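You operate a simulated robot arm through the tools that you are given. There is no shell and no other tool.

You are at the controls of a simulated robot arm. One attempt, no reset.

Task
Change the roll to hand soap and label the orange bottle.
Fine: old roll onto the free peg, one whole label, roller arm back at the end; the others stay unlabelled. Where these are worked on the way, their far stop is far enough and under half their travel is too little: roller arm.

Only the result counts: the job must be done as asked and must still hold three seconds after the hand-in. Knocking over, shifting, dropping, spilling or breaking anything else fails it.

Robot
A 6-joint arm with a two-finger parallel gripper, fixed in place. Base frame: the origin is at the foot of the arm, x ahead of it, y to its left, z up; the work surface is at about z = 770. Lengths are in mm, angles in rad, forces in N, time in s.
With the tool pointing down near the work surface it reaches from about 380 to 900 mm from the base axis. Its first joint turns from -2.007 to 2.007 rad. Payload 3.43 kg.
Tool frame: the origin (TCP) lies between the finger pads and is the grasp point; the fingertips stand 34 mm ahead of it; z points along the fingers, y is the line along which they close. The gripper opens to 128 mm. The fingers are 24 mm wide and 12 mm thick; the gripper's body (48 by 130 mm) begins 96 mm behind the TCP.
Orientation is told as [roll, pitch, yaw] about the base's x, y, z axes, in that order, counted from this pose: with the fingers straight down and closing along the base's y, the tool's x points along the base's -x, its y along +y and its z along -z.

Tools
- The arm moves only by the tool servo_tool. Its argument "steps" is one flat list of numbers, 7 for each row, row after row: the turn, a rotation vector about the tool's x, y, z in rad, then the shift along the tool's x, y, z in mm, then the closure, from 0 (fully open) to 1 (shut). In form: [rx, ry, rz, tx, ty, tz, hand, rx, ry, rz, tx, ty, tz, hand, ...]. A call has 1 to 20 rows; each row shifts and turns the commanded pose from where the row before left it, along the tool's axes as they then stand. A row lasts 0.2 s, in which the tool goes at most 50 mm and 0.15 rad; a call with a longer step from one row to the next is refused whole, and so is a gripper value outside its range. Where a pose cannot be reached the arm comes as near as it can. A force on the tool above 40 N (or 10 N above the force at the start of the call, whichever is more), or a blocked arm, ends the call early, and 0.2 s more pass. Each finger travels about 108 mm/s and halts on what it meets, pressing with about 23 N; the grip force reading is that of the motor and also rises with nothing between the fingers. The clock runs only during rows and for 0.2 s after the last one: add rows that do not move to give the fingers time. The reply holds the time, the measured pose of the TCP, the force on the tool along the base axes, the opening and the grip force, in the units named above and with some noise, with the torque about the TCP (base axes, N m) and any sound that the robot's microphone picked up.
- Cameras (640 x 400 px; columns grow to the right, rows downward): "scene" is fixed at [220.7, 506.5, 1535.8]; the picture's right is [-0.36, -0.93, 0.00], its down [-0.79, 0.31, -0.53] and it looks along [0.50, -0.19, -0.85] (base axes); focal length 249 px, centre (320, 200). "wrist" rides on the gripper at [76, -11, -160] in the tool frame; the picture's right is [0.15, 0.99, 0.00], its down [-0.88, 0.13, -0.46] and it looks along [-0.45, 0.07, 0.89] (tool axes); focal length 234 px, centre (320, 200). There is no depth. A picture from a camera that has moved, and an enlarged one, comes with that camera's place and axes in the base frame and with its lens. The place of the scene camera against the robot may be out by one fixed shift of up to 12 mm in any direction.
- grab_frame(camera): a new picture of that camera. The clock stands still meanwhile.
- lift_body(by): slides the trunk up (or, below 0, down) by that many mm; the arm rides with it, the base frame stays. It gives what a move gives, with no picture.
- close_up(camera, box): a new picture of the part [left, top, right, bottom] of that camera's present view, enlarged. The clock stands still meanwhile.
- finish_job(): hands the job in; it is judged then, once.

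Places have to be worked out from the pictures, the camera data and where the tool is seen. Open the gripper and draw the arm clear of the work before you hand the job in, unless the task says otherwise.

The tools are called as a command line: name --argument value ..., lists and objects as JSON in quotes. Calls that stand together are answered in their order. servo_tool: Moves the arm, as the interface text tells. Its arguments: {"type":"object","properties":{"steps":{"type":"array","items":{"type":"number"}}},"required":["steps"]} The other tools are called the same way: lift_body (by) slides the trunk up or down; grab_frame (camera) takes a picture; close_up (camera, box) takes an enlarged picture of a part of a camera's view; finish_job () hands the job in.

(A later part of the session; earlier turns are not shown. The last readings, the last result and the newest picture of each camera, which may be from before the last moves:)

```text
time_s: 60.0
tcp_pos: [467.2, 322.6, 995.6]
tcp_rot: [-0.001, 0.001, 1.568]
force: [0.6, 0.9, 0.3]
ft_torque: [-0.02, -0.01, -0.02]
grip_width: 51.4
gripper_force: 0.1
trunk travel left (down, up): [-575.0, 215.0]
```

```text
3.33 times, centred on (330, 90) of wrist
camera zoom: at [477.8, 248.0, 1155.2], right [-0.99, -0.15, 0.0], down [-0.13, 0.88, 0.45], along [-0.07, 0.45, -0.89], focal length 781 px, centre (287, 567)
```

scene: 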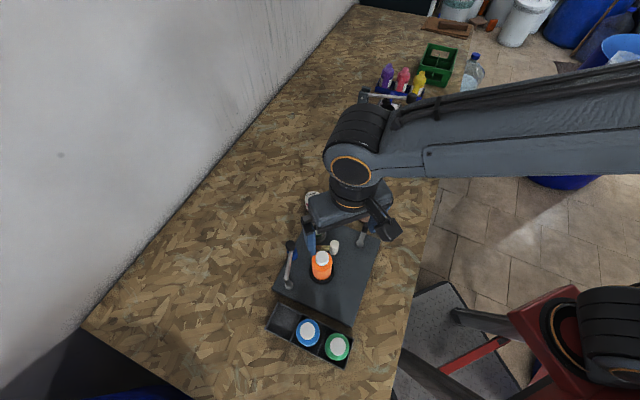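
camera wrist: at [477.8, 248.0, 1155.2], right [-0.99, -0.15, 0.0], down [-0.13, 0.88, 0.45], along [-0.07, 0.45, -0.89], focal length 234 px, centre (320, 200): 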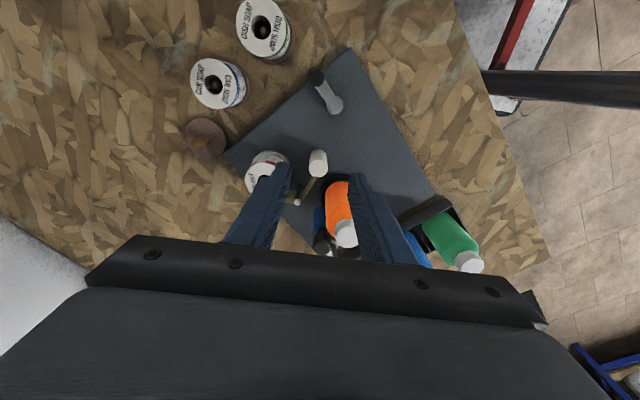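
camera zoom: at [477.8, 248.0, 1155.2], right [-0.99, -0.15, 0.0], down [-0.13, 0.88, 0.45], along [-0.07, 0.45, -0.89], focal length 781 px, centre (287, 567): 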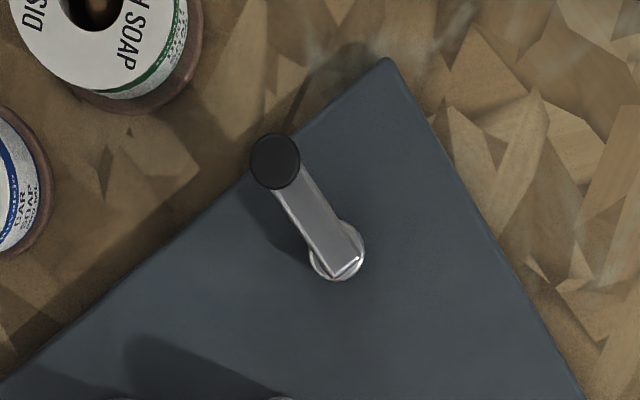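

Crank handle measured at (482.3,247.6), hub ≈(451.5,278.5), radius ≈43.5 mm. Moving over the handle and part-way down.

servo_tool --steps '[0, 0, 0, 37.5, -7.5, 0, 0.6, 0, 0, 0, 37.5, -7.5, 0, 0.6, 0, 0, 0, 0, 0, 40, 0.6, 0, 0, 0, 0, 0, 40, 0.6, 0, 0, 0, 0, 0, 20, 0.6, 0, 0, 0, 0, 0, 0, 0.6]'

close_up --camera "wrist" --box '[240, 110, 400, 250]'

close_up --camera "scene" --box '[310, 190, 420, 270]'

```text
time_s: 61.4
tcp_pos: [483.1, 248.3, 896.5]
tcp_rot: [-0.002, 0.002, 1.568]
force: [-0.4, 0.4, 0.5]
ft_torque: [-0.04, 0.02, 0.02]
grip_width: 51.2
gripper_force: 0.1
trunk travel left (down, up): [-575.0, 215.0]
```

```text
2.86 times, centred on (320, 180) of wrist
camera zoom: at [493.9, 172.5, 1055.5], right [-0.99, -0.14, 0.0], down [-0.13, 0.88, 0.45], along [-0.07, 0.45, -0.89], focal length 669 px, centre (320, 257)
```

zoom: 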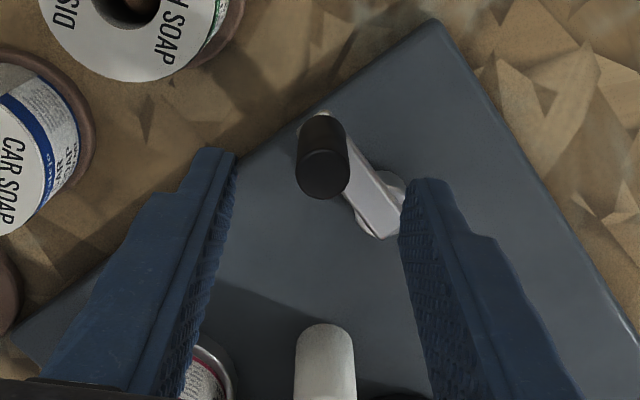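

```text
5.00 times, centred on (365, 230) of scene
camera zoom: at [220.7, 506.5, 1535.8], right [-0.36, -0.93, 0.0], down [-0.79, 0.31, -0.53], along [0.5, -0.19, -0.85], focal length 1243 px, centre (95, 50)
```

zoom: 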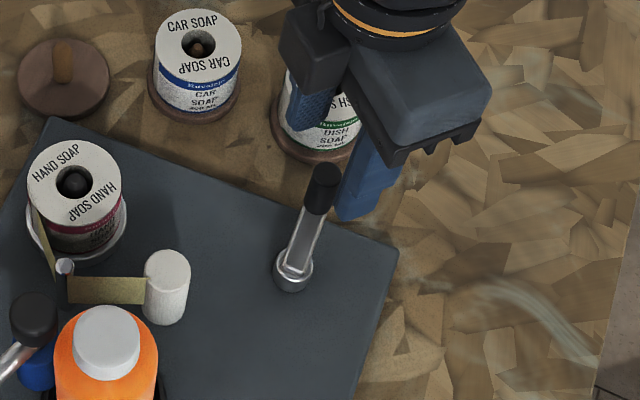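

Handle projects to (481.3,248.5), in line with the TCP. Descending to straddle it and gripping.

servo_tool --steps '[0, 0, 0, 0, 1, 20, 0.6, 0, 0, 0, 0, 0, 20, 0.6, 0, 0, 0, 0, 0, 7, 0.6, 0, 0, 0, 0, 0, 0, 0.6]'

close_up --camera "wrist" --box '[240, 110, 400, 250]'

```text
time_s: 62.4
tcp_pos: [481.1, 247.5, 849.2]
tcp_rot: [-0.001, 0.002, 1.57]
force: [-0.9, 0.4, 0.1]
ft_torque: [0.0, 0.0, 0.04]
grip_width: 51.2
gripper_force: 0.1
trunk travel left (down, up): [-575.0, 215.0]
```

```text
2.86 times, centred on (320, 180) of wrist
camera zoom: at [492.3, 172.7, 1008.0], right [-0.99, -0.14, 0.0], down [-0.13, 0.88, 0.45], along [-0.07, 0.45, -0.89], focal length 669 px, centre (320, 257)
```

zoom: 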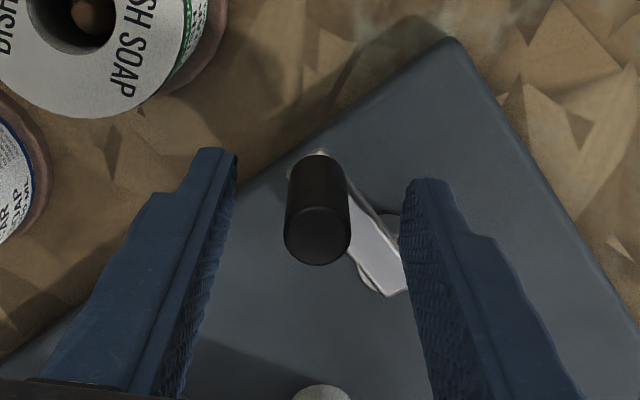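

Closing on the handle.

servo_tool --steps '[0, 0, 0, 0, 0, 0, 0.75, 0, 0, 0, 0, 0, 0, 0.85, 0, 0, 0, 0, 0, 0, 0.95, 0, 0, 0, 0, 0, 0, 0.95, 0, 0, 0, 0, 0, 0, 0.95]'

close_up --camera "wrist" --box '[240, 110, 400, 250]'

close_up --camera "scene" --box '[280, 200, 400, 300]'

```text
time_s: 63.6
tcp_pos: [481.5, 247.4, 848.2]
tcp_rot: [-0.001, 0.002, 1.568]
force: [4.3, -3.6, -0.3]
ft_torque: [0.24, 0.69, -0.04]
grip_width: 17.1
gripper_force: 44.9
trunk travel left (down, up): [-575.0, 215.0]
```

```text
2.86 times, centred on (320, 180) of wrist
camera zoom: at [492.7, 172.4, 1008.2], right [-0.99, -0.14, 0.0], down [-0.13, 0.88, 0.45], along [-0.07, 0.45, -0.89], focal length 669 px, centre (320, 257)
```

zoom: 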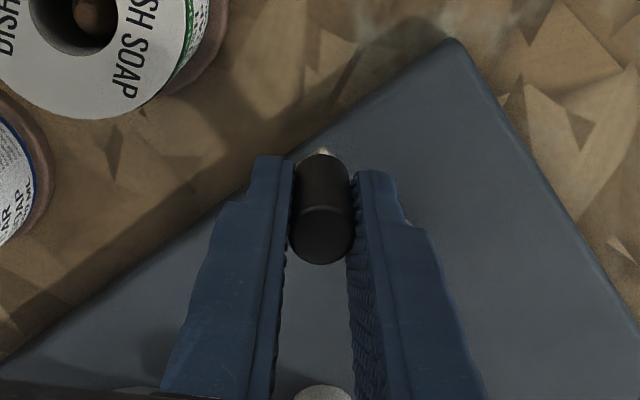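

```text
4.00 times, centred on (340, 250) of scene
camera zoom: at [220.7, 506.5, 1535.8], right [-0.36, -0.93, 0.0], down [-0.79, 0.31, -0.53], along [0.5, -0.19, -0.85], focal length 994 px, centre (240, 0)
```

zoom: 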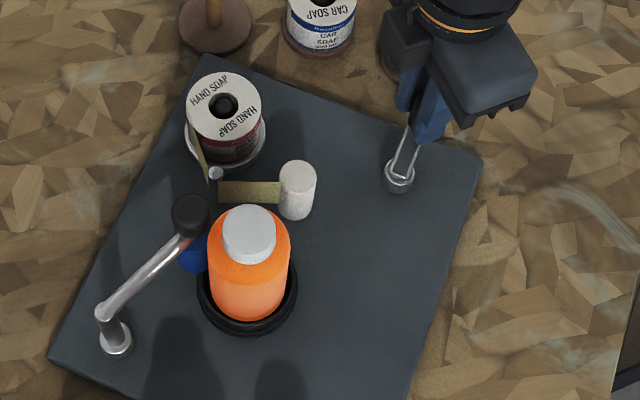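

Handle gripped (17 mm). Trying a small 10° counter-clockwise turn (seen from above – the sense that would pull tape off the roll), and checking the response.

servo_tool --steps '[0, 0, 0, -3.0, -2.3, 0, 0.95, 0, 0, 0, -2.8, -2.6, 0, 0.95, 0, 0, 0, 0, 0, 0, 0.95]'

close_up --camera "scene" --box '[280, 200, 400, 300]'

close_up --camera "wrist" --box '[240, 110, 400, 250]'

```text
time_s: 64.4
tcp_pos: [486.3, 253.4, 848.2]
tcp_rot: [-0.001, 0.002, 1.57]
force: [-5.7, -5.1, 1.0]
ft_torque: [-0.11, -0.74, 0.27]
grip_width: 17.6
gripper_force: 45.2
trunk travel left (down, up): [-575.0, 215.0]
```

```text
4.00 times, centred on (340, 250) of scene
camera zoom: at [220.7, 506.5, 1535.8], right [-0.36, -0.93, 0.0], down [-0.79, 0.31, -0.53], along [0.5, -0.19, -0.85], focal length 994 px, centre (240, 0)
```

zoom: 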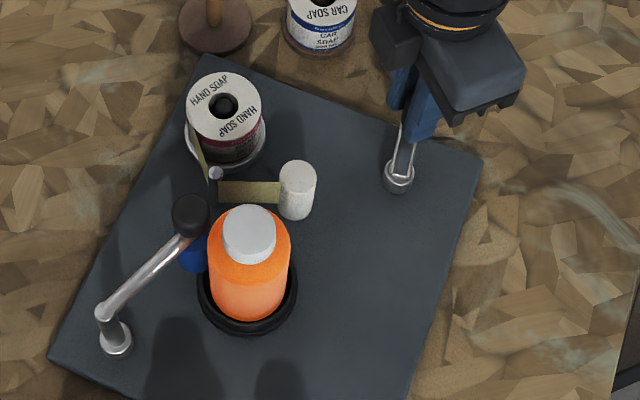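

```text
2.86 times, centred on (320, 180) of wrist
camera zoom: at [496.7, 178.2, 1008.2], right [-0.99, -0.15, 0.0], down [-0.13, 0.88, 0.45], along [-0.07, 0.45, -0.89], focal length 669 px, centre (320, 257)
```

zoom: 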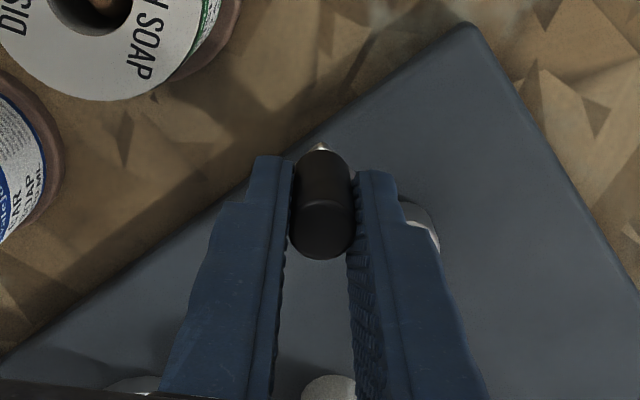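

It turns with ≈8 N resistance. Taking a detailed baseline of roll, tape, drum and bottle, then turning 20° more.

close_up --camera "scene" --box '[310, 210, 370, 260]'

servo_tool --steps '[0, 0, 0, -3.2, -2.1, 0, 0.95, 0, 0, 0, -3.4, -1.8, 0, 0.95, 0, 0, 0, -3.5, -1.5, 0, 0.95, 0, 0, 0, -3.7, -1.1, 0, 0.95, 0, 0, 0, 0, 0, 0, 0.95]'

close_up --camera "scene" --box '[310, 210, 370, 260]'

close_up --camera "scene" --box '[280, 200, 400, 300]'

```text
8.00 times, centred on (340, 235) of scene
camera zoom: at [220.7, 506.5, 1535.8], right [-0.36, -0.93, 0.0], down [-0.79, 0.31, -0.53], along [0.5, -0.19, -0.85], focal length 1989 px, centre (160, -80)
```

zoom: 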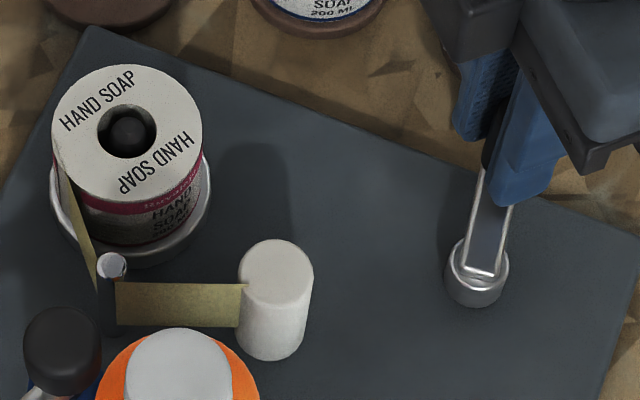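

```text
time_s: 65.6
tcp_pos: [492.8, 267.3, 848.4]
tcp_rot: [0.002, 0.001, 1.57]
force: [-4.4, -5.8, 4.1]
ft_torque: [-0.3, -0.04, 0.25]
grip_width: 17.1
gripper_force: 44.8
trunk travel left (down, up): [-575.0, 215.0]
```

```text
8.00 times, centred on (340, 235) of scene
camera zoom: at [220.7, 506.5, 1535.8], right [-0.36, -0.93, 0.0], down [-0.79, 0.31, -0.53], along [0.5, -0.19, -0.85], focal length 1989 px, centre (160, -80)
```

zoom: 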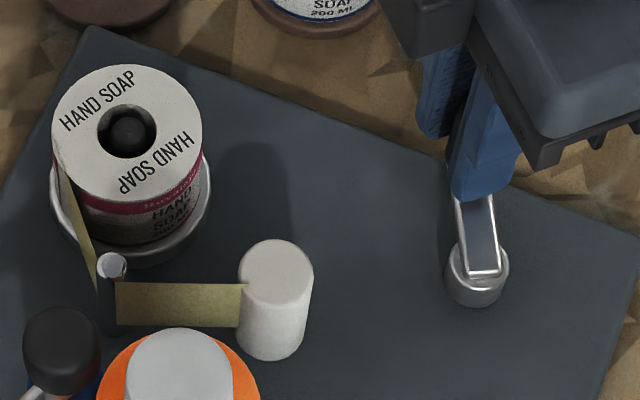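

```text
4.00 times, centred on (340, 250) of scene
camera zoom: at [220.7, 506.5, 1535.8], right [-0.36, -0.93, 0.0], down [-0.79, 0.31, -0.53], along [0.5, -0.19, -0.85], focal length 994 px, centre (240, 0)
```

zoom: 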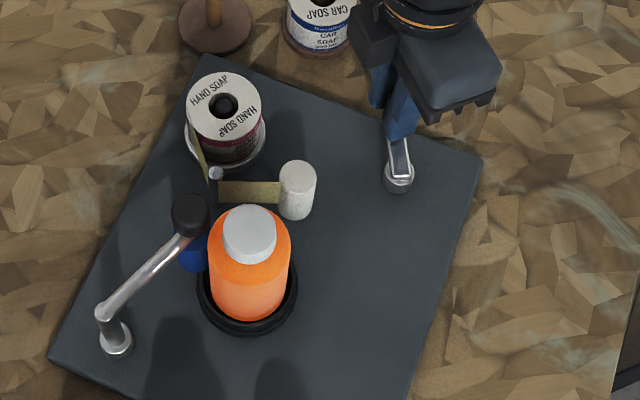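

No visible change yet after 30°. Continuing counter-clockwise about 60° and inspecting the bottle and roll again.

servo_tool --steps '[0, 0, 0, -9.0, -1.5, 0, 0.95, 0, 0, 0, -9.2, 0.4, 0, 0.95, 0, 0, 0, -8.9, 2.3, 0, 0.95, 0, 0, 0, -8.2, 4.1, 0, 0.95, 0, 0, 0, -7.2, 5.7, 0, 0.95, 0, 0, 0, 0, 0, 0, 0.95]'

close_up --camera "scene" --box '[280, 200, 400, 300]'

close_up --camera "scene" --box '[295, 210, 355, 290]'

```text
time_s: 67.0
tcp_pos: [486.0, 312.6, 850.0]
tcp_rot: [-0.006, -0.002, 1.568]
force: [31.6, 17.8, -6.2]
ft_torque: [0.3, 0.43, 0.58]
grip_width: 17.8
gripper_force: 45.1
trunk travel left (down, up): [-575.0, 215.0]
```

```text
4.00 times, centred on (340, 250) of scene
camera zoom: at [220.7, 506.5, 1535.8], right [-0.36, -0.93, 0.0], down [-0.79, 0.31, -0.53], along [0.5, -0.19, -0.85], focal length 994 px, centre (240, 0)
```

zoom: 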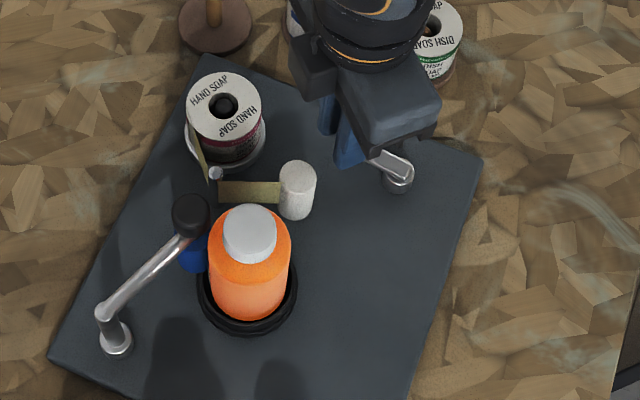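

```text
5.00 times, centred on (325, 250) of scene
camera zoom: at [220.7, 506.5, 1535.8], right [-0.36, -0.93, 0.0], down [-0.79, 0.31, -0.53], along [0.5, -0.19, -0.85], focal length 1243 px, centre (295, -50)
```

zoom: 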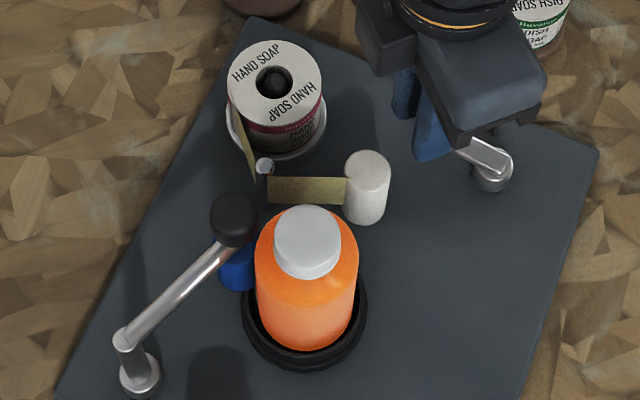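

A strong outward radial load (35 N) appears, so my circle is off there. I'll look at the grip with the wrist camera before continuing.

close_up --camera "wrist" --box '[230, 90, 410, 250]'

close_up --camera "scene" --box '[350, 215, 400, 255]'

```text
2.50 times, centred on (320, 170) of wrist
camera zoom: at [495.6, 236.9, 1008.1], right [-0.99, -0.15, 0.0], down [-0.13, 0.88, 0.46], along [-0.06, 0.45, -0.89], focal length 585 px, centre (320, 275)
```

zoom: 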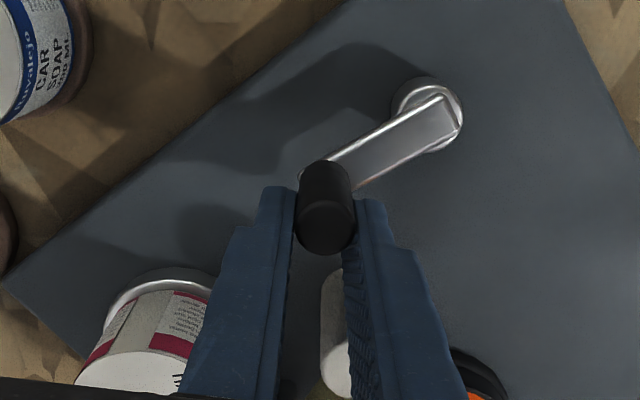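

```text
10.00 times, centred on (375, 235) of scene
camera zoom: at [220.7, 506.5, 1535.8], right [-0.36, -0.93, 0.0], down [-0.79, 0.31, -0.53], along [0.5, -0.19, -0.85], focal length 2486 px, centre (-230, -150)
```

zoom: 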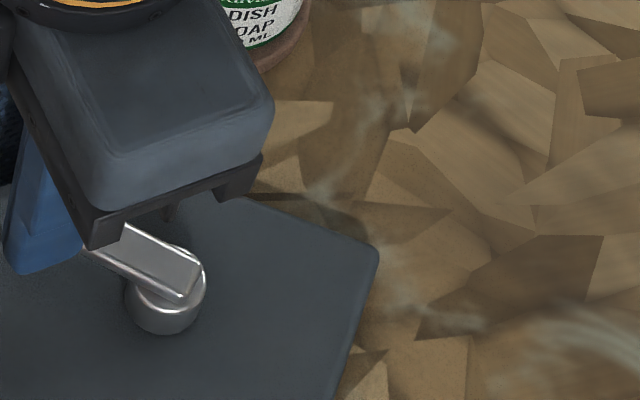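

The handle has slid about 7 mm sideways in the pads (fingers ran ahead of it). I open, recentre on the handle and regrip.

servo_tool --steps '[0, 0, 0, 0, 0, 0, 0.8, 0, 0, 0, 0, 0, 0, 0.68, 0, 0, 0, 0, 0, 0, 0.68, 0, 0, 0, 0, 0, 0, 0.68]'

close_up --camera "wrist" --box '[230, 90, 410, 250]'

```text
time_s: 68.0
tcp_pos: [482.3, 311.1, 849.2]
tcp_rot: [0.002, 0.001, 1.568]
force: [0.1, -0.4, -0.9]
ft_torque: [0.01, 0.01, -0.02]
grip_width: 40.7
gripper_force: 0.0
trunk travel left (down, up): [-575.0, 215.0]
```

```text
2.50 times, centred on (320, 170) of wrist
camera zoom: at [493.1, 234.9, 1007.9], right [-0.99, -0.14, 0.0], down [-0.13, 0.88, 0.45], along [-0.07, 0.45, -0.89], focal length 585 px, centre (320, 275)
```

zoom: 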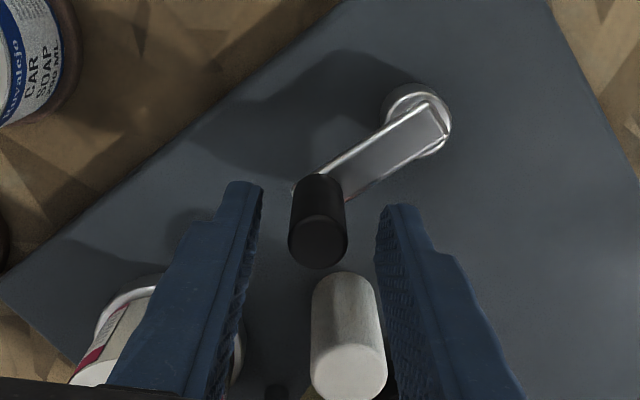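

Refined crank circle: hub (448,278), radius 46. Before turning further, I rise and look at the bottle from the +x/-y side to see whether anything is being applied.

servo_tool --steps '[0, 0, 0, 0, 0, -40, 0.68, 0, 0, 0, 0, 0, -40, 0.68, 0, 0, 0, 0, 0, -20, 0.68, 0, 0, 0, 30, -30, 0, 0.68, 0, 0, 0, 30, -30, 0, 0.68, 0, 0, 0, 0, 0, 0, 0.68]'

grab_frame --camera "wrist"

close_up --camera "scene" --box '[290, 200, 400, 290]'

```text
time_s: 69.4
tcp_pos: [540.7, 250.2, 949.5]
tcp_rot: [-0.001, 0.001, 1.568]
force: [-0.3, -0.1, 0.3]
ft_torque: [-0.01, 0.03, -0.01]
grip_width: 41.1
gripper_force: 0.1
trunk travel left (down, up): [-575.0, 215.0]
```

```text
taken
camera wrist: at [552.1, 174.9, 1108.2], right [-0.99, -0.14, 0.0], down [-0.13, 0.88, 0.45], along [-0.07, 0.45, -0.89], focal length 234 px, centre (320, 200)
```

wrist: 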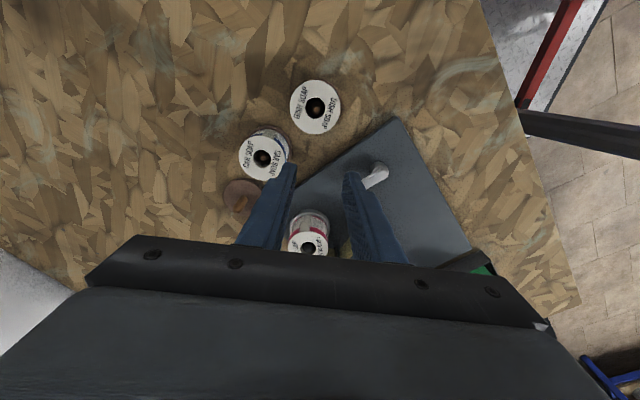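

```text
4.44 times, centred on (345, 245) of scene
camera zoom: at [220.7, 506.5, 1535.8], right [-0.36, -0.93, 0.0], down [-0.79, 0.31, -0.53], along [0.5, -0.19, -0.85], focal length 1105 px, centre (209, 0)
```

zoom: 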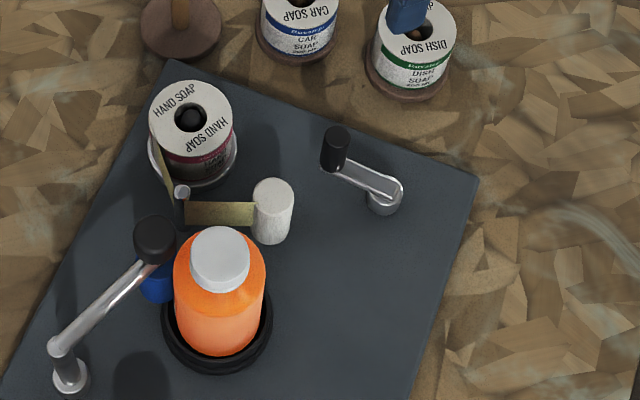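

I'll set up a tilted view towards the bottle from the +x/-y side.

servo_tool --steps '[0, 0, 0, 0, 0, -15, 0.68, 0, 0, 0, -43, 7.4, 0, 0.68, 0, 0, 0, -43, 7.4, 0, 0.68, 0, 0, -0.1374, 0, 0, 0, 0.68, 0, 0, -0.1374, 0, 0, 0, 0.68, 0, 0, -0.1374, 0, 0, 0, 0.68, 0, 0, -0.1374, 0, 0, 0, 0.68, 0, 0, -0.1374, 0, 0, 0, 0.68, 0, 0, -0.1374, 0, 0, 0, 0.68, 0, 0, -0.1374, 0, 0, 0, 0.68, 0, -0.15, 0, 0, 0, 0, 0.68, 0, -0.15, 0, 0, 0, 0, 0.68, 0, -0.15, 0, 0, 0, 0, 0.68, 0, -0.15, 0, 0, 0, 0, 0.68, 0, 0, 0, 0, 0, 0, 0.68]'

grab_frame --camera "wrist"

```text
time_s: 72.6
tcp_pos: [526.3, 335.8, 964.4]
tcp_rot: [0.001, -0.599, 2.53]
force: [2.0, -0.5, -0.7]
ft_torque: [-0.01, 0.04, -0.03]
grip_width: 41.2
gripper_force: 0.1
trunk travel left (down, up): [-575.0, 215.0]
```

```text
taken
camera wrist: at [658.8, 257.9, 1052.1], right [-0.47, -0.88, -0.08], down [-0.46, 0.16, 0.87], along [-0.76, 0.45, -0.48], focal length 234 px, centre (320, 200)
```

wrist: 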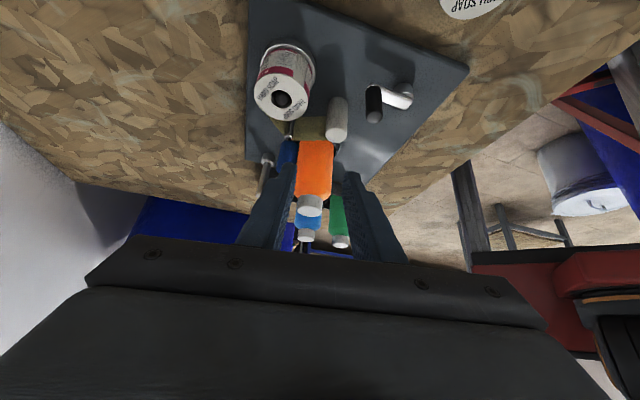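

close_up --camera "wrist" --box '[240, 70, 400, 220]'

close_up --camera "wrist" --box '[250, 100, 370, 220]'

```text
2.67 times, centred on (320, 145) of wrist
camera zoom: at [658.8, 257.9, 1052.1], right [-0.47, -0.88, -0.08], down [-0.46, 0.16, 0.87], along [-0.76, 0.45, -0.48], focal length 624 px, centre (320, 347)
```

zoom: 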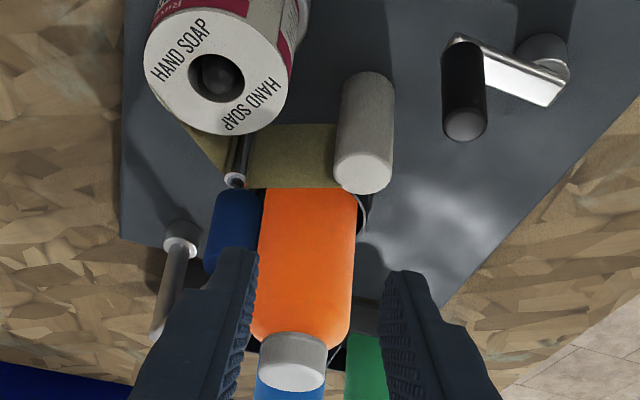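

```text
3.33 times, centred on (310, 160) of wrist
camera zoom: at [658.8, 257.9, 1052.1], right [-0.47, -0.88, -0.08], down [-0.46, 0.16, 0.87], along [-0.76, 0.45, -0.48], focal length 781 px, centre (353, 333)
```

zoom: 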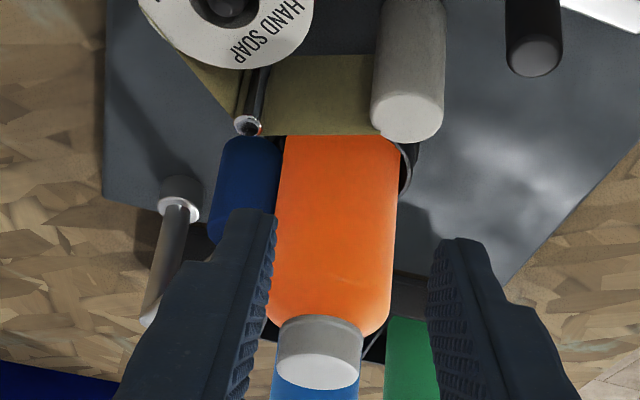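

No label on the visible front yet, so counter-clockwise so far did nothing visible. I return to the handle, regrip at its present position and try clockwise.

servo_tool --steps '[0, 0.15, 0, 0, 0, 0, 0.68, 0, 0.15, 0, 0, 0, 0, 0.68, 0, 0.15, 0, 0, 0, 0, 0.68, 0, 0.15, 0, 0, 0, 0, 0.68, 0, 0, 0.1374, 0, 0, 0, 0.68, 0, 0, 0.1374, 0, 0, 0, 0.68, 0, 0, 0.1374, 0, 0, 0, 0.68, 0, 0, 0.1374, 0, 0, 0, 0.68, 0, 0, 0.1374, 0, 0, 0, 0.68, 0, 0, 0.1374, 0, 0, 0, 0.68, 0, 0, 0.1374, 0, 0, 0, 0.68, 0, 0, 0, 13.9, 21.8, 0, 0.68, 0, 0, 0, 13.9, 21.8, 0, 0.68, 0, 0, 0, 0, 0, 45, 0.68, 0, 0, 0, 0, 0, 25, 0.68, 0, 0, 0, 0, 0, 0, 0.68]'

close_up --camera "wrist" --box '[230, 90, 410, 250]'

```text
time_s: 76.0
tcp_pos: [483.7, 308.6, 893.6]
tcp_rot: [-0.002, 0.002, 1.568]
force: [0.4, 0.8, -0.6]
ft_torque: [0.04, -0.06, -0.02]
grip_width: 41.0
gripper_force: 0.1
trunk travel left (down, up): [-575.0, 215.0]
```

```text
2.50 times, centred on (320, 170) of wrist
camera zoom: at [494.2, 232.4, 1053.0], right [-0.99, -0.14, 0.0], down [-0.13, 0.88, 0.45], along [-0.07, 0.45, -0.89], focal length 585 px, centre (320, 275)
```

zoom: 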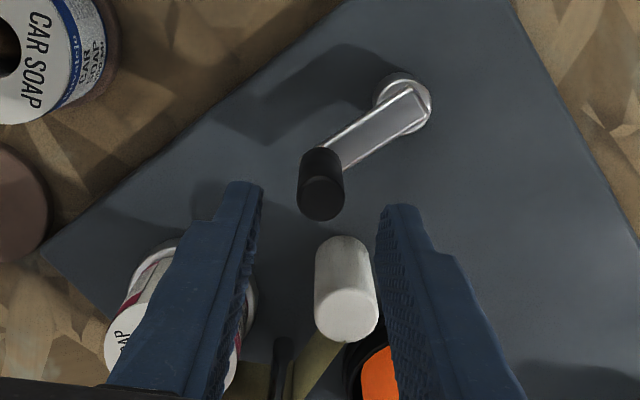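

Handle at (482.7,308). Descending and gripping.

servo_tool --steps '[0, 0, 0, 0, 0.7, 20, 0.68, 0, 0, 0, 0, 0, 20, 0.68, 0, 0, 0, 0, 0, 4, 0.68, 0, 0, 0, 0, 0, 0, 0.75, 0, 0, 0, 0, 0, 0, 0.85, 0, 0, 0, 0, 0, 0, 0.95, 0, 0, 0, 0, 0, 0, 0.95, 0, 0, 0, 0, 0, 0, 0.95]'

close_up --camera "wrist" --box '[230, 90, 410, 250]'

```text
time_s: 77.8
tcp_pos: [481.9, 307.9, 850.3]
tcp_rot: [0.0, 0.002, 1.57]
force: [4.8, 4.7, -2.2]
ft_torque: [0.42, 0.73, 0.01]
grip_width: 17.2
gripper_force: 45.1
trunk travel left (down, up): [-575.0, 215.0]
```

```text
2.50 times, centred on (320, 170) of wrist
camera zoom: at [493.9, 232.9, 1009.4], right [-0.99, -0.14, 0.0], down [-0.13, 0.88, 0.45], along [-0.07, 0.45, -0.89], focal length 585 px, centre (320, 275)
```

zoom: 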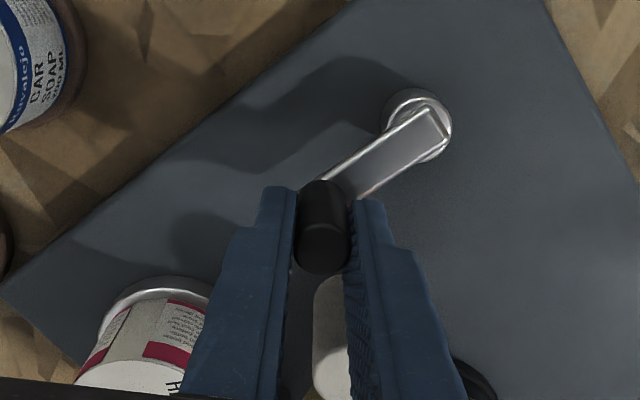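

Gripped well centred. Now turning clockwise 30° along the refined circle.

servo_tool --steps '[0, 0, 0, 6.5, -4.7, 0, 0.95, 0, 0, 0, 7.1, -3.5, 0, 0.95, 0, 0, 0, 7.6, -2.2, 0, 0.95, 0, 0, 0, 0, 0, 0, 0.95]'

close_up --camera "scene" --box '[290, 200, 400, 290]'

close_up --camera "wrist" --box '[230, 90, 410, 250]'

```text
time_s: 78.8
tcp_pos: [492.3, 288.0, 851.0]
tcp_rot: [0.0, 0.0, 1.57]
force: [3.1, 11.3, -1.0]
ft_torque: [0.63, 0.15, -0.42]
grip_width: 16.7
gripper_force: 45.2
trunk travel left (down, up): [-575.0, 215.0]
```

```text
4.44 times, centred on (345, 245) of scene
camera zoom: at [220.7, 506.5, 1535.8], right [-0.36, -0.93, 0.0], down [-0.79, 0.31, -0.53], along [0.5, -0.19, -0.85], focal length 1105 px, centre (209, 0)
```

zoom: 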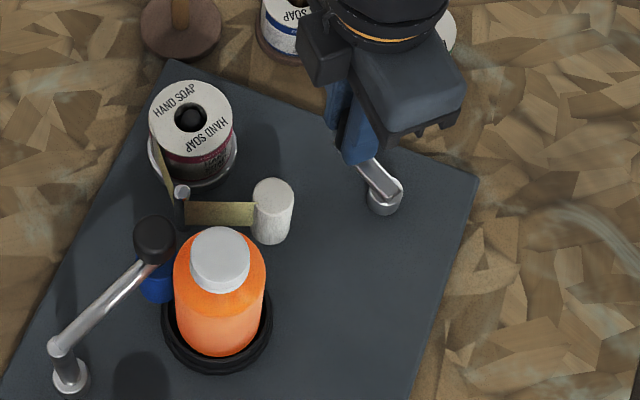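

```text
2.50 times, centred on (320, 170) of wrist
camera zoom: at [503.7, 212.2, 1009.5], right [-0.99, -0.15, 0.0], down [-0.13, 0.88, 0.45], along [-0.07, 0.45, -0.89], focal length 585 px, centre (320, 275)
```

zoom: 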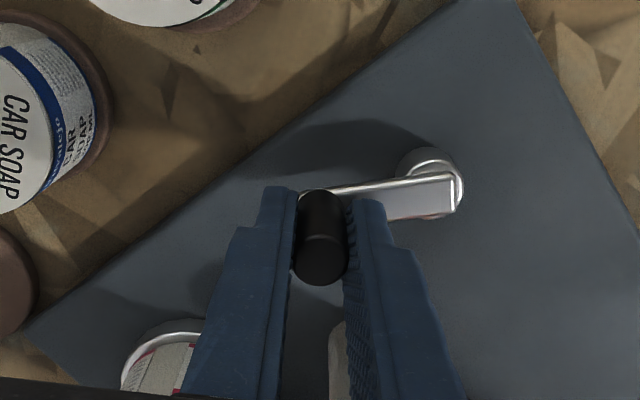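

Smooth, ≈11 N. Continuing clockwise another 60°, past the starting position.

servo_tool --steps '[0, 0, 0, 7.9, -0.8, 0, 0.95, 0, 0, 0, 7.9, 0.6, 0, 0.95, 0, 0, 0, 7.7, 1.9, 0, 0.95, 0, 0, 0, 0, 0, 0, 0.95]'

servo_tool --steps '[0, 0, 0, 7.2, 3.2, 0, 0.95, 0, 0, 0, 6.6, 4.4, 0, 0.95, 0, 0, 0, 5.7, 5.5, 0, 0.95, 0, 0, 0, 0, 0, 0, 0.95]'

close_up --camera "scene" --box '[290, 200, 400, 290]'

close_up --camera "wrist" --box '[230, 90, 410, 250]'

```text
time_s: 79.8
tcp_pos: [494.1, 262.4, 850.2]
tcp_rot: [-0.002, 0.001, 1.568]
force: [27.2, -12.9, 12.3]
ft_torque: [-0.97, 0.31, 0.14]
grip_width: 16.9
gripper_force: 44.6
trunk travel left (down, up): [-575.0, 215.0]
```

```text
time_s: 80.2
tcp_pos: [491.2, 257.2, 850.4]
tcp_rot: [-0.008, -0.001, 1.569]
force: [23.0, -8.5, -15.9]
ft_torque: [-0.66, 1.26, -0.06]
grip_width: 17.1
gripper_force: 45.2
trunk travel left (down, up): [-575.0, 215.0]
stopped in row 2: the force on the tool passed its limit at 45 N (the readings are from after the stop); the commanded pose is now the measured one
```

```text
4.44 times, centred on (345, 245) of scene
camera zoom: at [220.7, 506.5, 1535.8], right [-0.36, -0.93, 0.0], down [-0.79, 0.31, -0.53], along [0.5, -0.19, -0.85], focal length 1105 px, centre (209, 0)
```

zoom: 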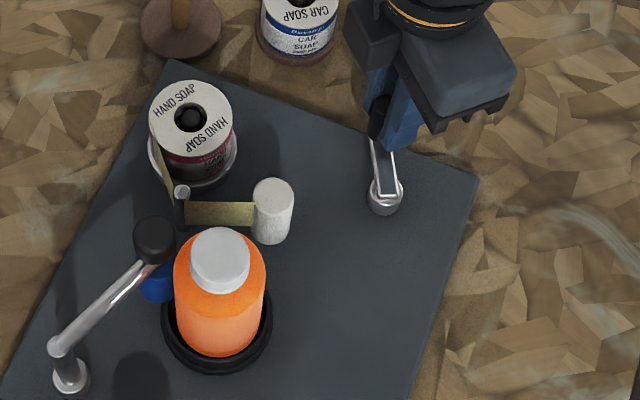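

```text
2.50 times, centred on (320, 170) of wrist
camera zoom: at [501.9, 181.6, 1009.3], right [-0.99, -0.14, -0.01], down [-0.13, 0.88, 0.46], along [-0.06, 0.45, -0.89], focal length 585 px, centre (320, 275)
```

zoom: 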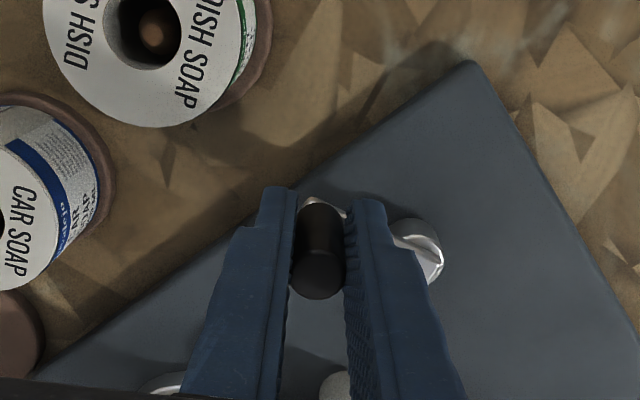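

The handle lags in the pads because pushing sideways relies on friction, which causes radial load. I'll regrip with the finger faces pushing tangentially (yaw following the crank angle). Opening, rising and rotating to yaw ≈ -18°.

servo_tool --steps '[0, 0, 0, 0, 0, 0, 0.8, 0, 0, 0, 0, 0, 0, 0.68, 0, 0, 0, 0, 0, 0, 0.65, 0, 0, 0, 0, 0, -30, 0.65, 0, 0, 0, 0, 0, -35, 0.65, 0, 0, 0.1448, 0, 0, 0, 0.65, 0, 0, 0.1448, 0, 0, 0, 0.65, 0, 0, 0.1448, 0, 0, 0, 0.65, 0, 0, 0.1448, 0, 0, 0, 0.65, 0, 0, 0.1448, 0, 0, 0, 0.65, 0, 0, 0.1448, 0, 0, 0, 0.65, 0, 0, 0.1448, 0, 0, 0, 0.65, 0, 0, 0.1448, 0, 0, 0, 0.65, 0, 0, 0.1448, 0, 0, 0, 0.65, 0, 0, 0.1448, 0, 0, 0, 0.65, 0, 0, 0.1448, 0, 0, 0, 0.65, 0, 0, 0.1448, 0, 0, 0, 0.65, 0, 0, 0.1448, 0, 0, 0, 0.65, 0, 0, 0, 0, 0, 0, 0.65]'

grab_frame --camera "wrist"

close_up --camera "wrist" --box '[250, 90, 390, 230]'

```text
time_s: 84.2
tcp_pos: [489.9, 258.8, 915.9]
tcp_rot: [0.004, -0.008, -0.316]
force: [0.1, 0.1, -0.6]
ft_torque: [0.02, -0.01, -0.02]
grip_width: 44.8
gripper_force: 0.0
trunk travel left (down, up): [-575.0, 215.0]
```

```text
taken
camera wrist: at [413.0, 270.8, 1074.6], right [0.17, 0.99, 0.0], down [0.87, -0.15, 0.46], along [0.46, -0.07, -0.89], focal length 234 px, centre (320, 200)
```

wrist: 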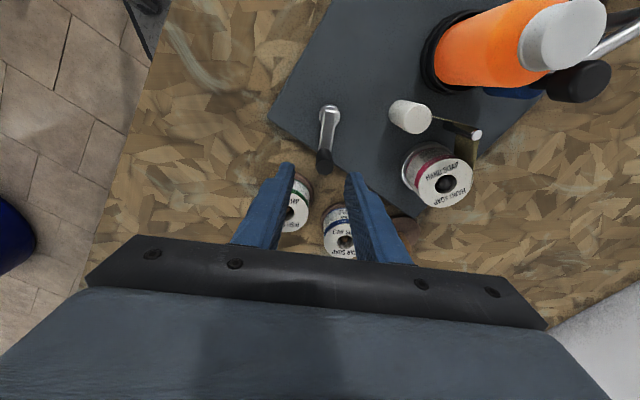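

```text
2.86 times, centred on (320, 160) of wrist
camera zoom: at [413.0, 270.8, 1074.6], right [0.17, 0.99, 0.0], down [0.87, -0.15, 0.46], along [0.46, -0.07, -0.89], focal length 669 px, centre (320, 314)
```

zoom: 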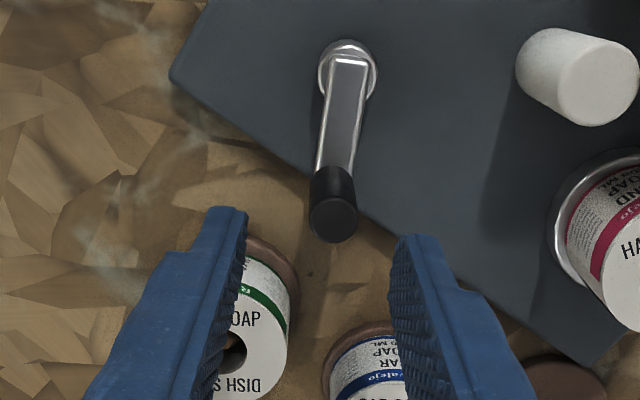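

Handle is at about (492,262.5) (φ≈-20°). Shifting 4 mm along the closing direction, descending and gripping tangentially.

servo_tool --steps '[0, 0, 0, -1.4, 4.1, 20, 0.65, 0, 0, 0, 0, 0, 25, 0.65, 0, 0, 0, 0, 0, 21, 0.65, 0, 0, 0, 0, 0, 0, 0.65]'

close_up --camera "wrist" --box '[250, 90, 390, 230]'

```text
time_s: 85.2
tcp_pos: [492.0, 262.4, 850.3]
tcp_rot: [0.005, -0.007, -0.315]
force: [-0.1, 0.2, -0.2]
ft_torque: [0.01, -0.04, 0.01]
grip_width: 45.0
gripper_force: 0.0
trunk travel left (down, up): [-575.0, 215.0]
```

```text
2.86 times, centred on (320, 160) of wrist
camera zoom: at [416.4, 274.5, 1008.5], right [0.17, 0.99, 0.0], down [0.87, -0.15, 0.46], along [0.46, -0.07, -0.89], focal length 669 px, centre (320, 314)
```

zoom: 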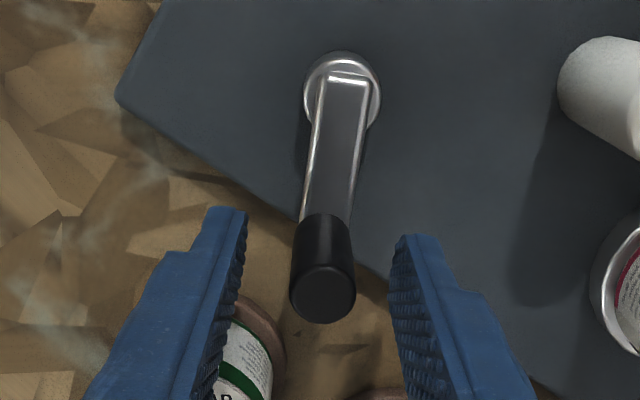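

Centred tangentially. Small outward shift, then closing.

servo_tool --steps '[0, 0, 0, -2, 0, 0, 0.7, 0, 0, 0, 0, 0, 0, 0.8, 0, 0, 0, 0, 0, 0, 0.9, 0, 0, 0, 0, 0, 0, 0.95, 0, 0, 0, 0, 0, 0, 0.95]'

close_up --camera "wrist" --box '[250, 90, 390, 230]'

```text
time_s: 86.5
tcp_pos: [494.6, 261.4, 850.6]
tcp_rot: [0.003, -0.008, -0.315]
force: [1.7, 0.9, 0.2]
ft_torque: [-1.17, 0.16, -0.06]
grip_width: 16.9
gripper_force: 45.2
trunk travel left (down, up): [-575.0, 215.0]
```

```text
2.86 times, centred on (320, 160) of wrist
camera zoom: at [418.3, 273.8, 1008.6], right [0.17, 0.99, 0.0], down [0.87, -0.15, 0.46], along [0.46, -0.07, -0.89], focal length 669 px, centre (320, 314)
```

zoom: 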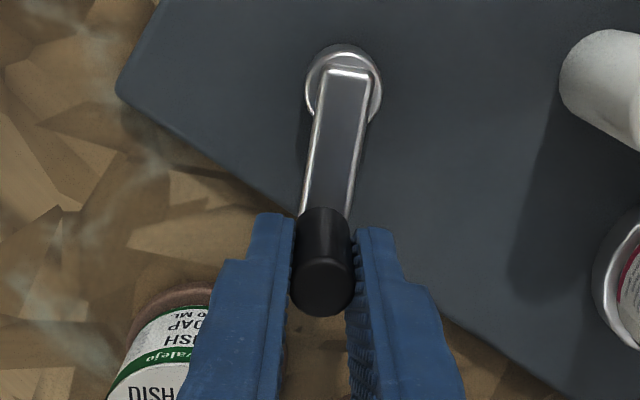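

Gripped squarely. Turning counter-clockwise 34° with the yaw following the crank.

servo_tool --steps '[0, 0, -0.15, 0, 0, 0, 0.95, 0, 0, 0, -0.5, 6.8, 0, 0.95, 0, 0, -0.15, 0, 0, 0, 0.95, 0, 0, 0, -0.5, 6.8, 0, 0.95, 0, 0, -0.15, 0, 0, 0, 0.95, 0, 0, 0, -0.5, 6.8, 0, 0.95, 0, 0, -0.15, 0, 0, 0, 0.95, 0, 0, 0, -0.5, 6.8, 0, 0.95, 0, 0, 0, 0, 0, 0, 0.95]'

close_up --camera "wrist" --box '[250, 90, 390, 230]'

close_up --camera "scene" --box '[290, 200, 400, 290]'

```text
time_s: 88.5
tcp_pos: [495.7, 287.3, 850.3]
tcp_rot: [0.001, -0.008, 0.286]
force: [0.1, -1.9, 1.9]
ft_torque: [0.09, 0.13, 0.09]
grip_width: 16.9
gripper_force: 44.7
trunk travel left (down, up): [-575.0, 215.0]
```

```text
2.86 times, centred on (320, 160) of wrist
camera zoom: at [424.6, 255.0, 1008.9], right [-0.42, 0.91, 0.0], down [0.81, 0.37, 0.46], along [0.42, 0.19, -0.89], focal length 669 px, centre (320, 314)
```

zoom: 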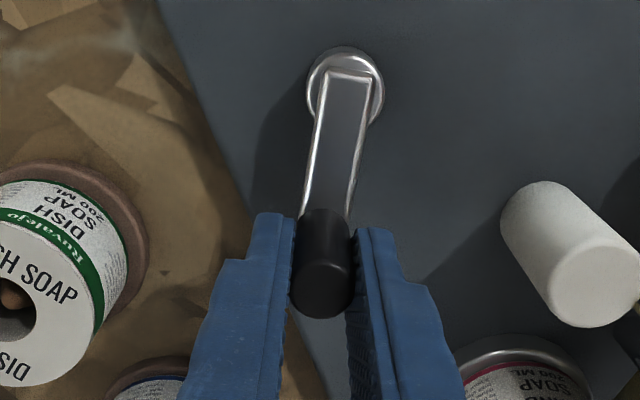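

```text
4.44 times, centred on (345, 245) of scene
camera zoom: at [220.7, 506.5, 1535.8], right [-0.36, -0.93, 0.0], down [-0.79, 0.31, -0.53], along [0.5, -0.19, -0.85], focal length 1105 px, centre (209, 0)
```

zoom: 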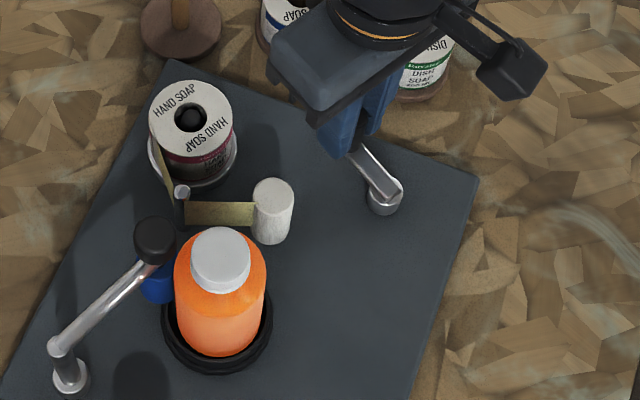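

Nearly force-free now. Continuing counter-clockwise another 77°.

servo_tool --steps '[0, 0, -0.15, 0, 0, 0, 0.95, 0, 0, 0, -0.5, 6.8, 0, 0.95, 0, 0, -0.15, 0, 0, 0, 0.95, 0, 0, 0, -0.5, 6.8, 0, 0.95, 0, 0, -0.15, 0, 0, 0, 0.95, 0, 0, 0, -0.5, 6.8, 0, 0.95, 0, 0, -0.15, 0, 0, 0, 0.95, 0, 0, 0, -0.5, 6.8, 0, 0.95, 0, 0, -0.15, 0, 0, 0, 0.95, 0, 0, 0, -0.5, 6.8, 0, 0.95, 0, 0, -0.15, 0, 0, 0, 0.95, 0, 0, 0, -0.5, 6.8, 0, 0.95, 0, 0, -0.15, 0, 0, 0, 0.95, 0, 0, 0, -0.5, 6.8, 0, 0.95, 0, 0, -0.15, 0, 0, 0, 0.95, 0, 0, 0, -0.5, 6.8, 0, 0.95, 0, 0, -0.15, 0, 0, 0, 0.95, 0, 0, 0, -0.5, 6.8, 0, 0.95, 0, 0, 0, 0, 0, 0, 0.95]'

close_up --camera "wrist" --box '[250, 90, 390, 230]'

close_up --camera "scene" --box '[290, 200, 400, 290]'

```text
time_s: 92.5
tcp_pos: [449.4, 319.8, 850.2]
tcp_rot: [-0.007, -0.003, 1.636]
force: [7.7, 2.5, -4.9]
ft_torque: [-0.36, 1.5, 0.34]
grip_width: 17.0
gripper_force: 45.1
trunk travel left (down, up): [-575.0, 215.0]
```

```text
2.86 times, centred on (320, 160) of wrist
camera zoom: at [464.2, 245.4, 1008.8], right [-0.98, -0.21, -0.01], down [-0.19, 0.87, 0.46], along [-0.09, 0.45, -0.89], focal length 669 px, centre (320, 314)
```

zoom: 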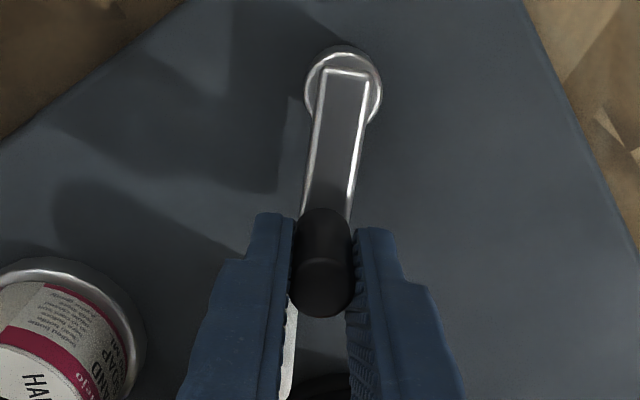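

```text
4.44 times, centred on (345, 245) of scene
camera zoom: at [220.7, 506.5, 1535.8], right [-0.36, -0.93, 0.0], down [-0.79, 0.31, -0.53], along [0.5, -0.19, -0.85], focal length 1105 px, centre (209, 0)
```

zoom: 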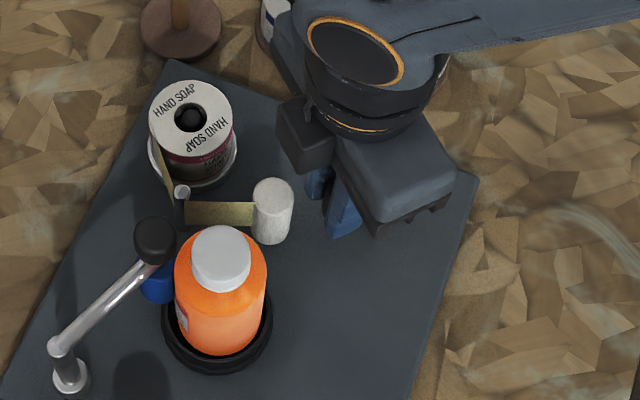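

A label edge has appeared on the orange bottle next to the roller – counter-clockwise cranking is applying it. Zooming.

close_up --camera "scene" --box '[305, 245, 345, 290]'

```text
8.89 times, centred on (325, 268) of scene
camera zoom: at [220.7, 506.5, 1535.8], right [-0.36, -0.93, 0.0], down [-0.79, 0.31, -0.53], along [0.5, -0.19, -0.85], focal length 2210 px, centre (276, -400)
```

zoom: 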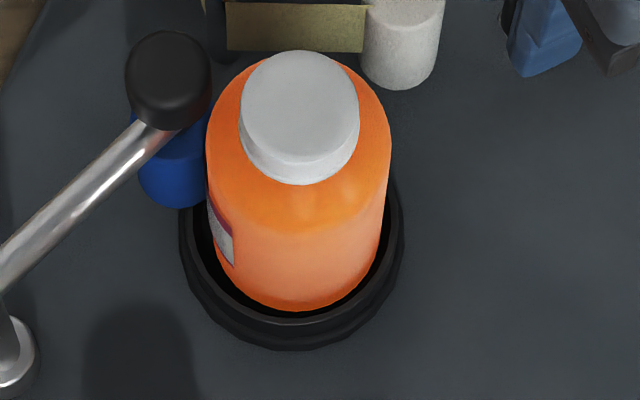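

The label's leading edge has moved ≈63° past the roller. Continuing counter-clockwise 43° more and measuring again.

servo_tool --steps '[0, 0, -0.15, 0, 0, 0, 0.95, 0, 0, 0, -0.5, 6.8, 0, 0.95, 0, 0, -0.15, 0, 0, 0, 0.95, 0, 0, 0, -0.5, 6.8, 0, 0.95, 0, 0, -0.15, 0, 0, 0, 0.95, 0, 0, 0, -0.5, 6.8, 0, 0.95, 0, 0, -0.15, 0, 0, 0, 0.95, 0, 0, 0, -0.5, 6.8, 0, 0.95, 0, 0, -0.15, 0, 0, 0, 0.95, 0, 0, 0, -0.5, 6.8, 0, 0.95, 0, 0, 0, 0, 0, 0, 0.95]'

close_up --camera "wrist" --box '[250, 90, 390, 230]'

close_up --camera "scene" --box '[305, 245, 345, 290]'

```text
time_s: 94.8
tcp_pos: [419.5, 307.4, 850.5]
tcp_rot: [-0.005, 0.004, 2.386]
force: [2.9, 7.5, -2.9]
ft_torque: [-1.55, 0.52, 0.32]
grip_width: 17.2
gripper_force: 44.6
trunk travel left (down, up): [-575.0, 215.0]
```

```text
2.86 times, centred on (320, 160) of wrist
camera zoom: at [480.7, 263.1, 1009.2], right [-0.57, -0.82, -0.01], down [-0.73, 0.51, 0.45], along [-0.37, 0.26, -0.89], focal length 669 px, centre (320, 314)
```

zoom: 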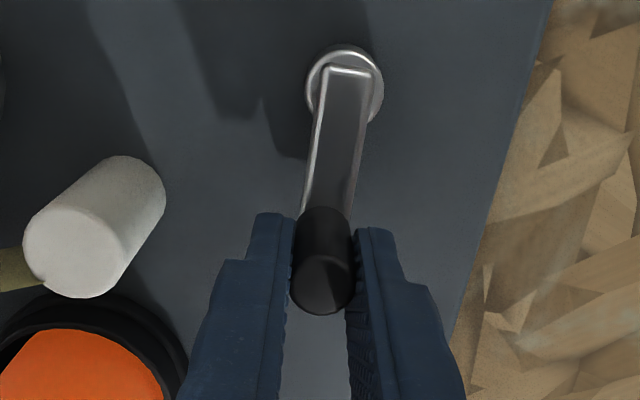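

```text
8.89 times, centred on (325, 268) of scene
camera zoom: at [220.7, 506.5, 1535.8], right [-0.36, -0.93, 0.0], down [-0.79, 0.31, -0.53], along [0.5, -0.19, -0.85], focal length 2210 px, centre (276, -400)
```

zoom: 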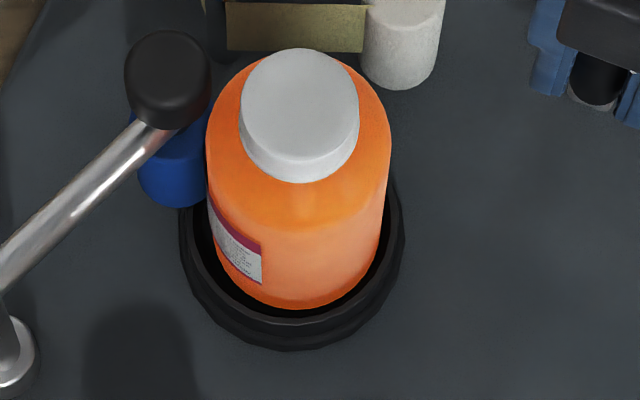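

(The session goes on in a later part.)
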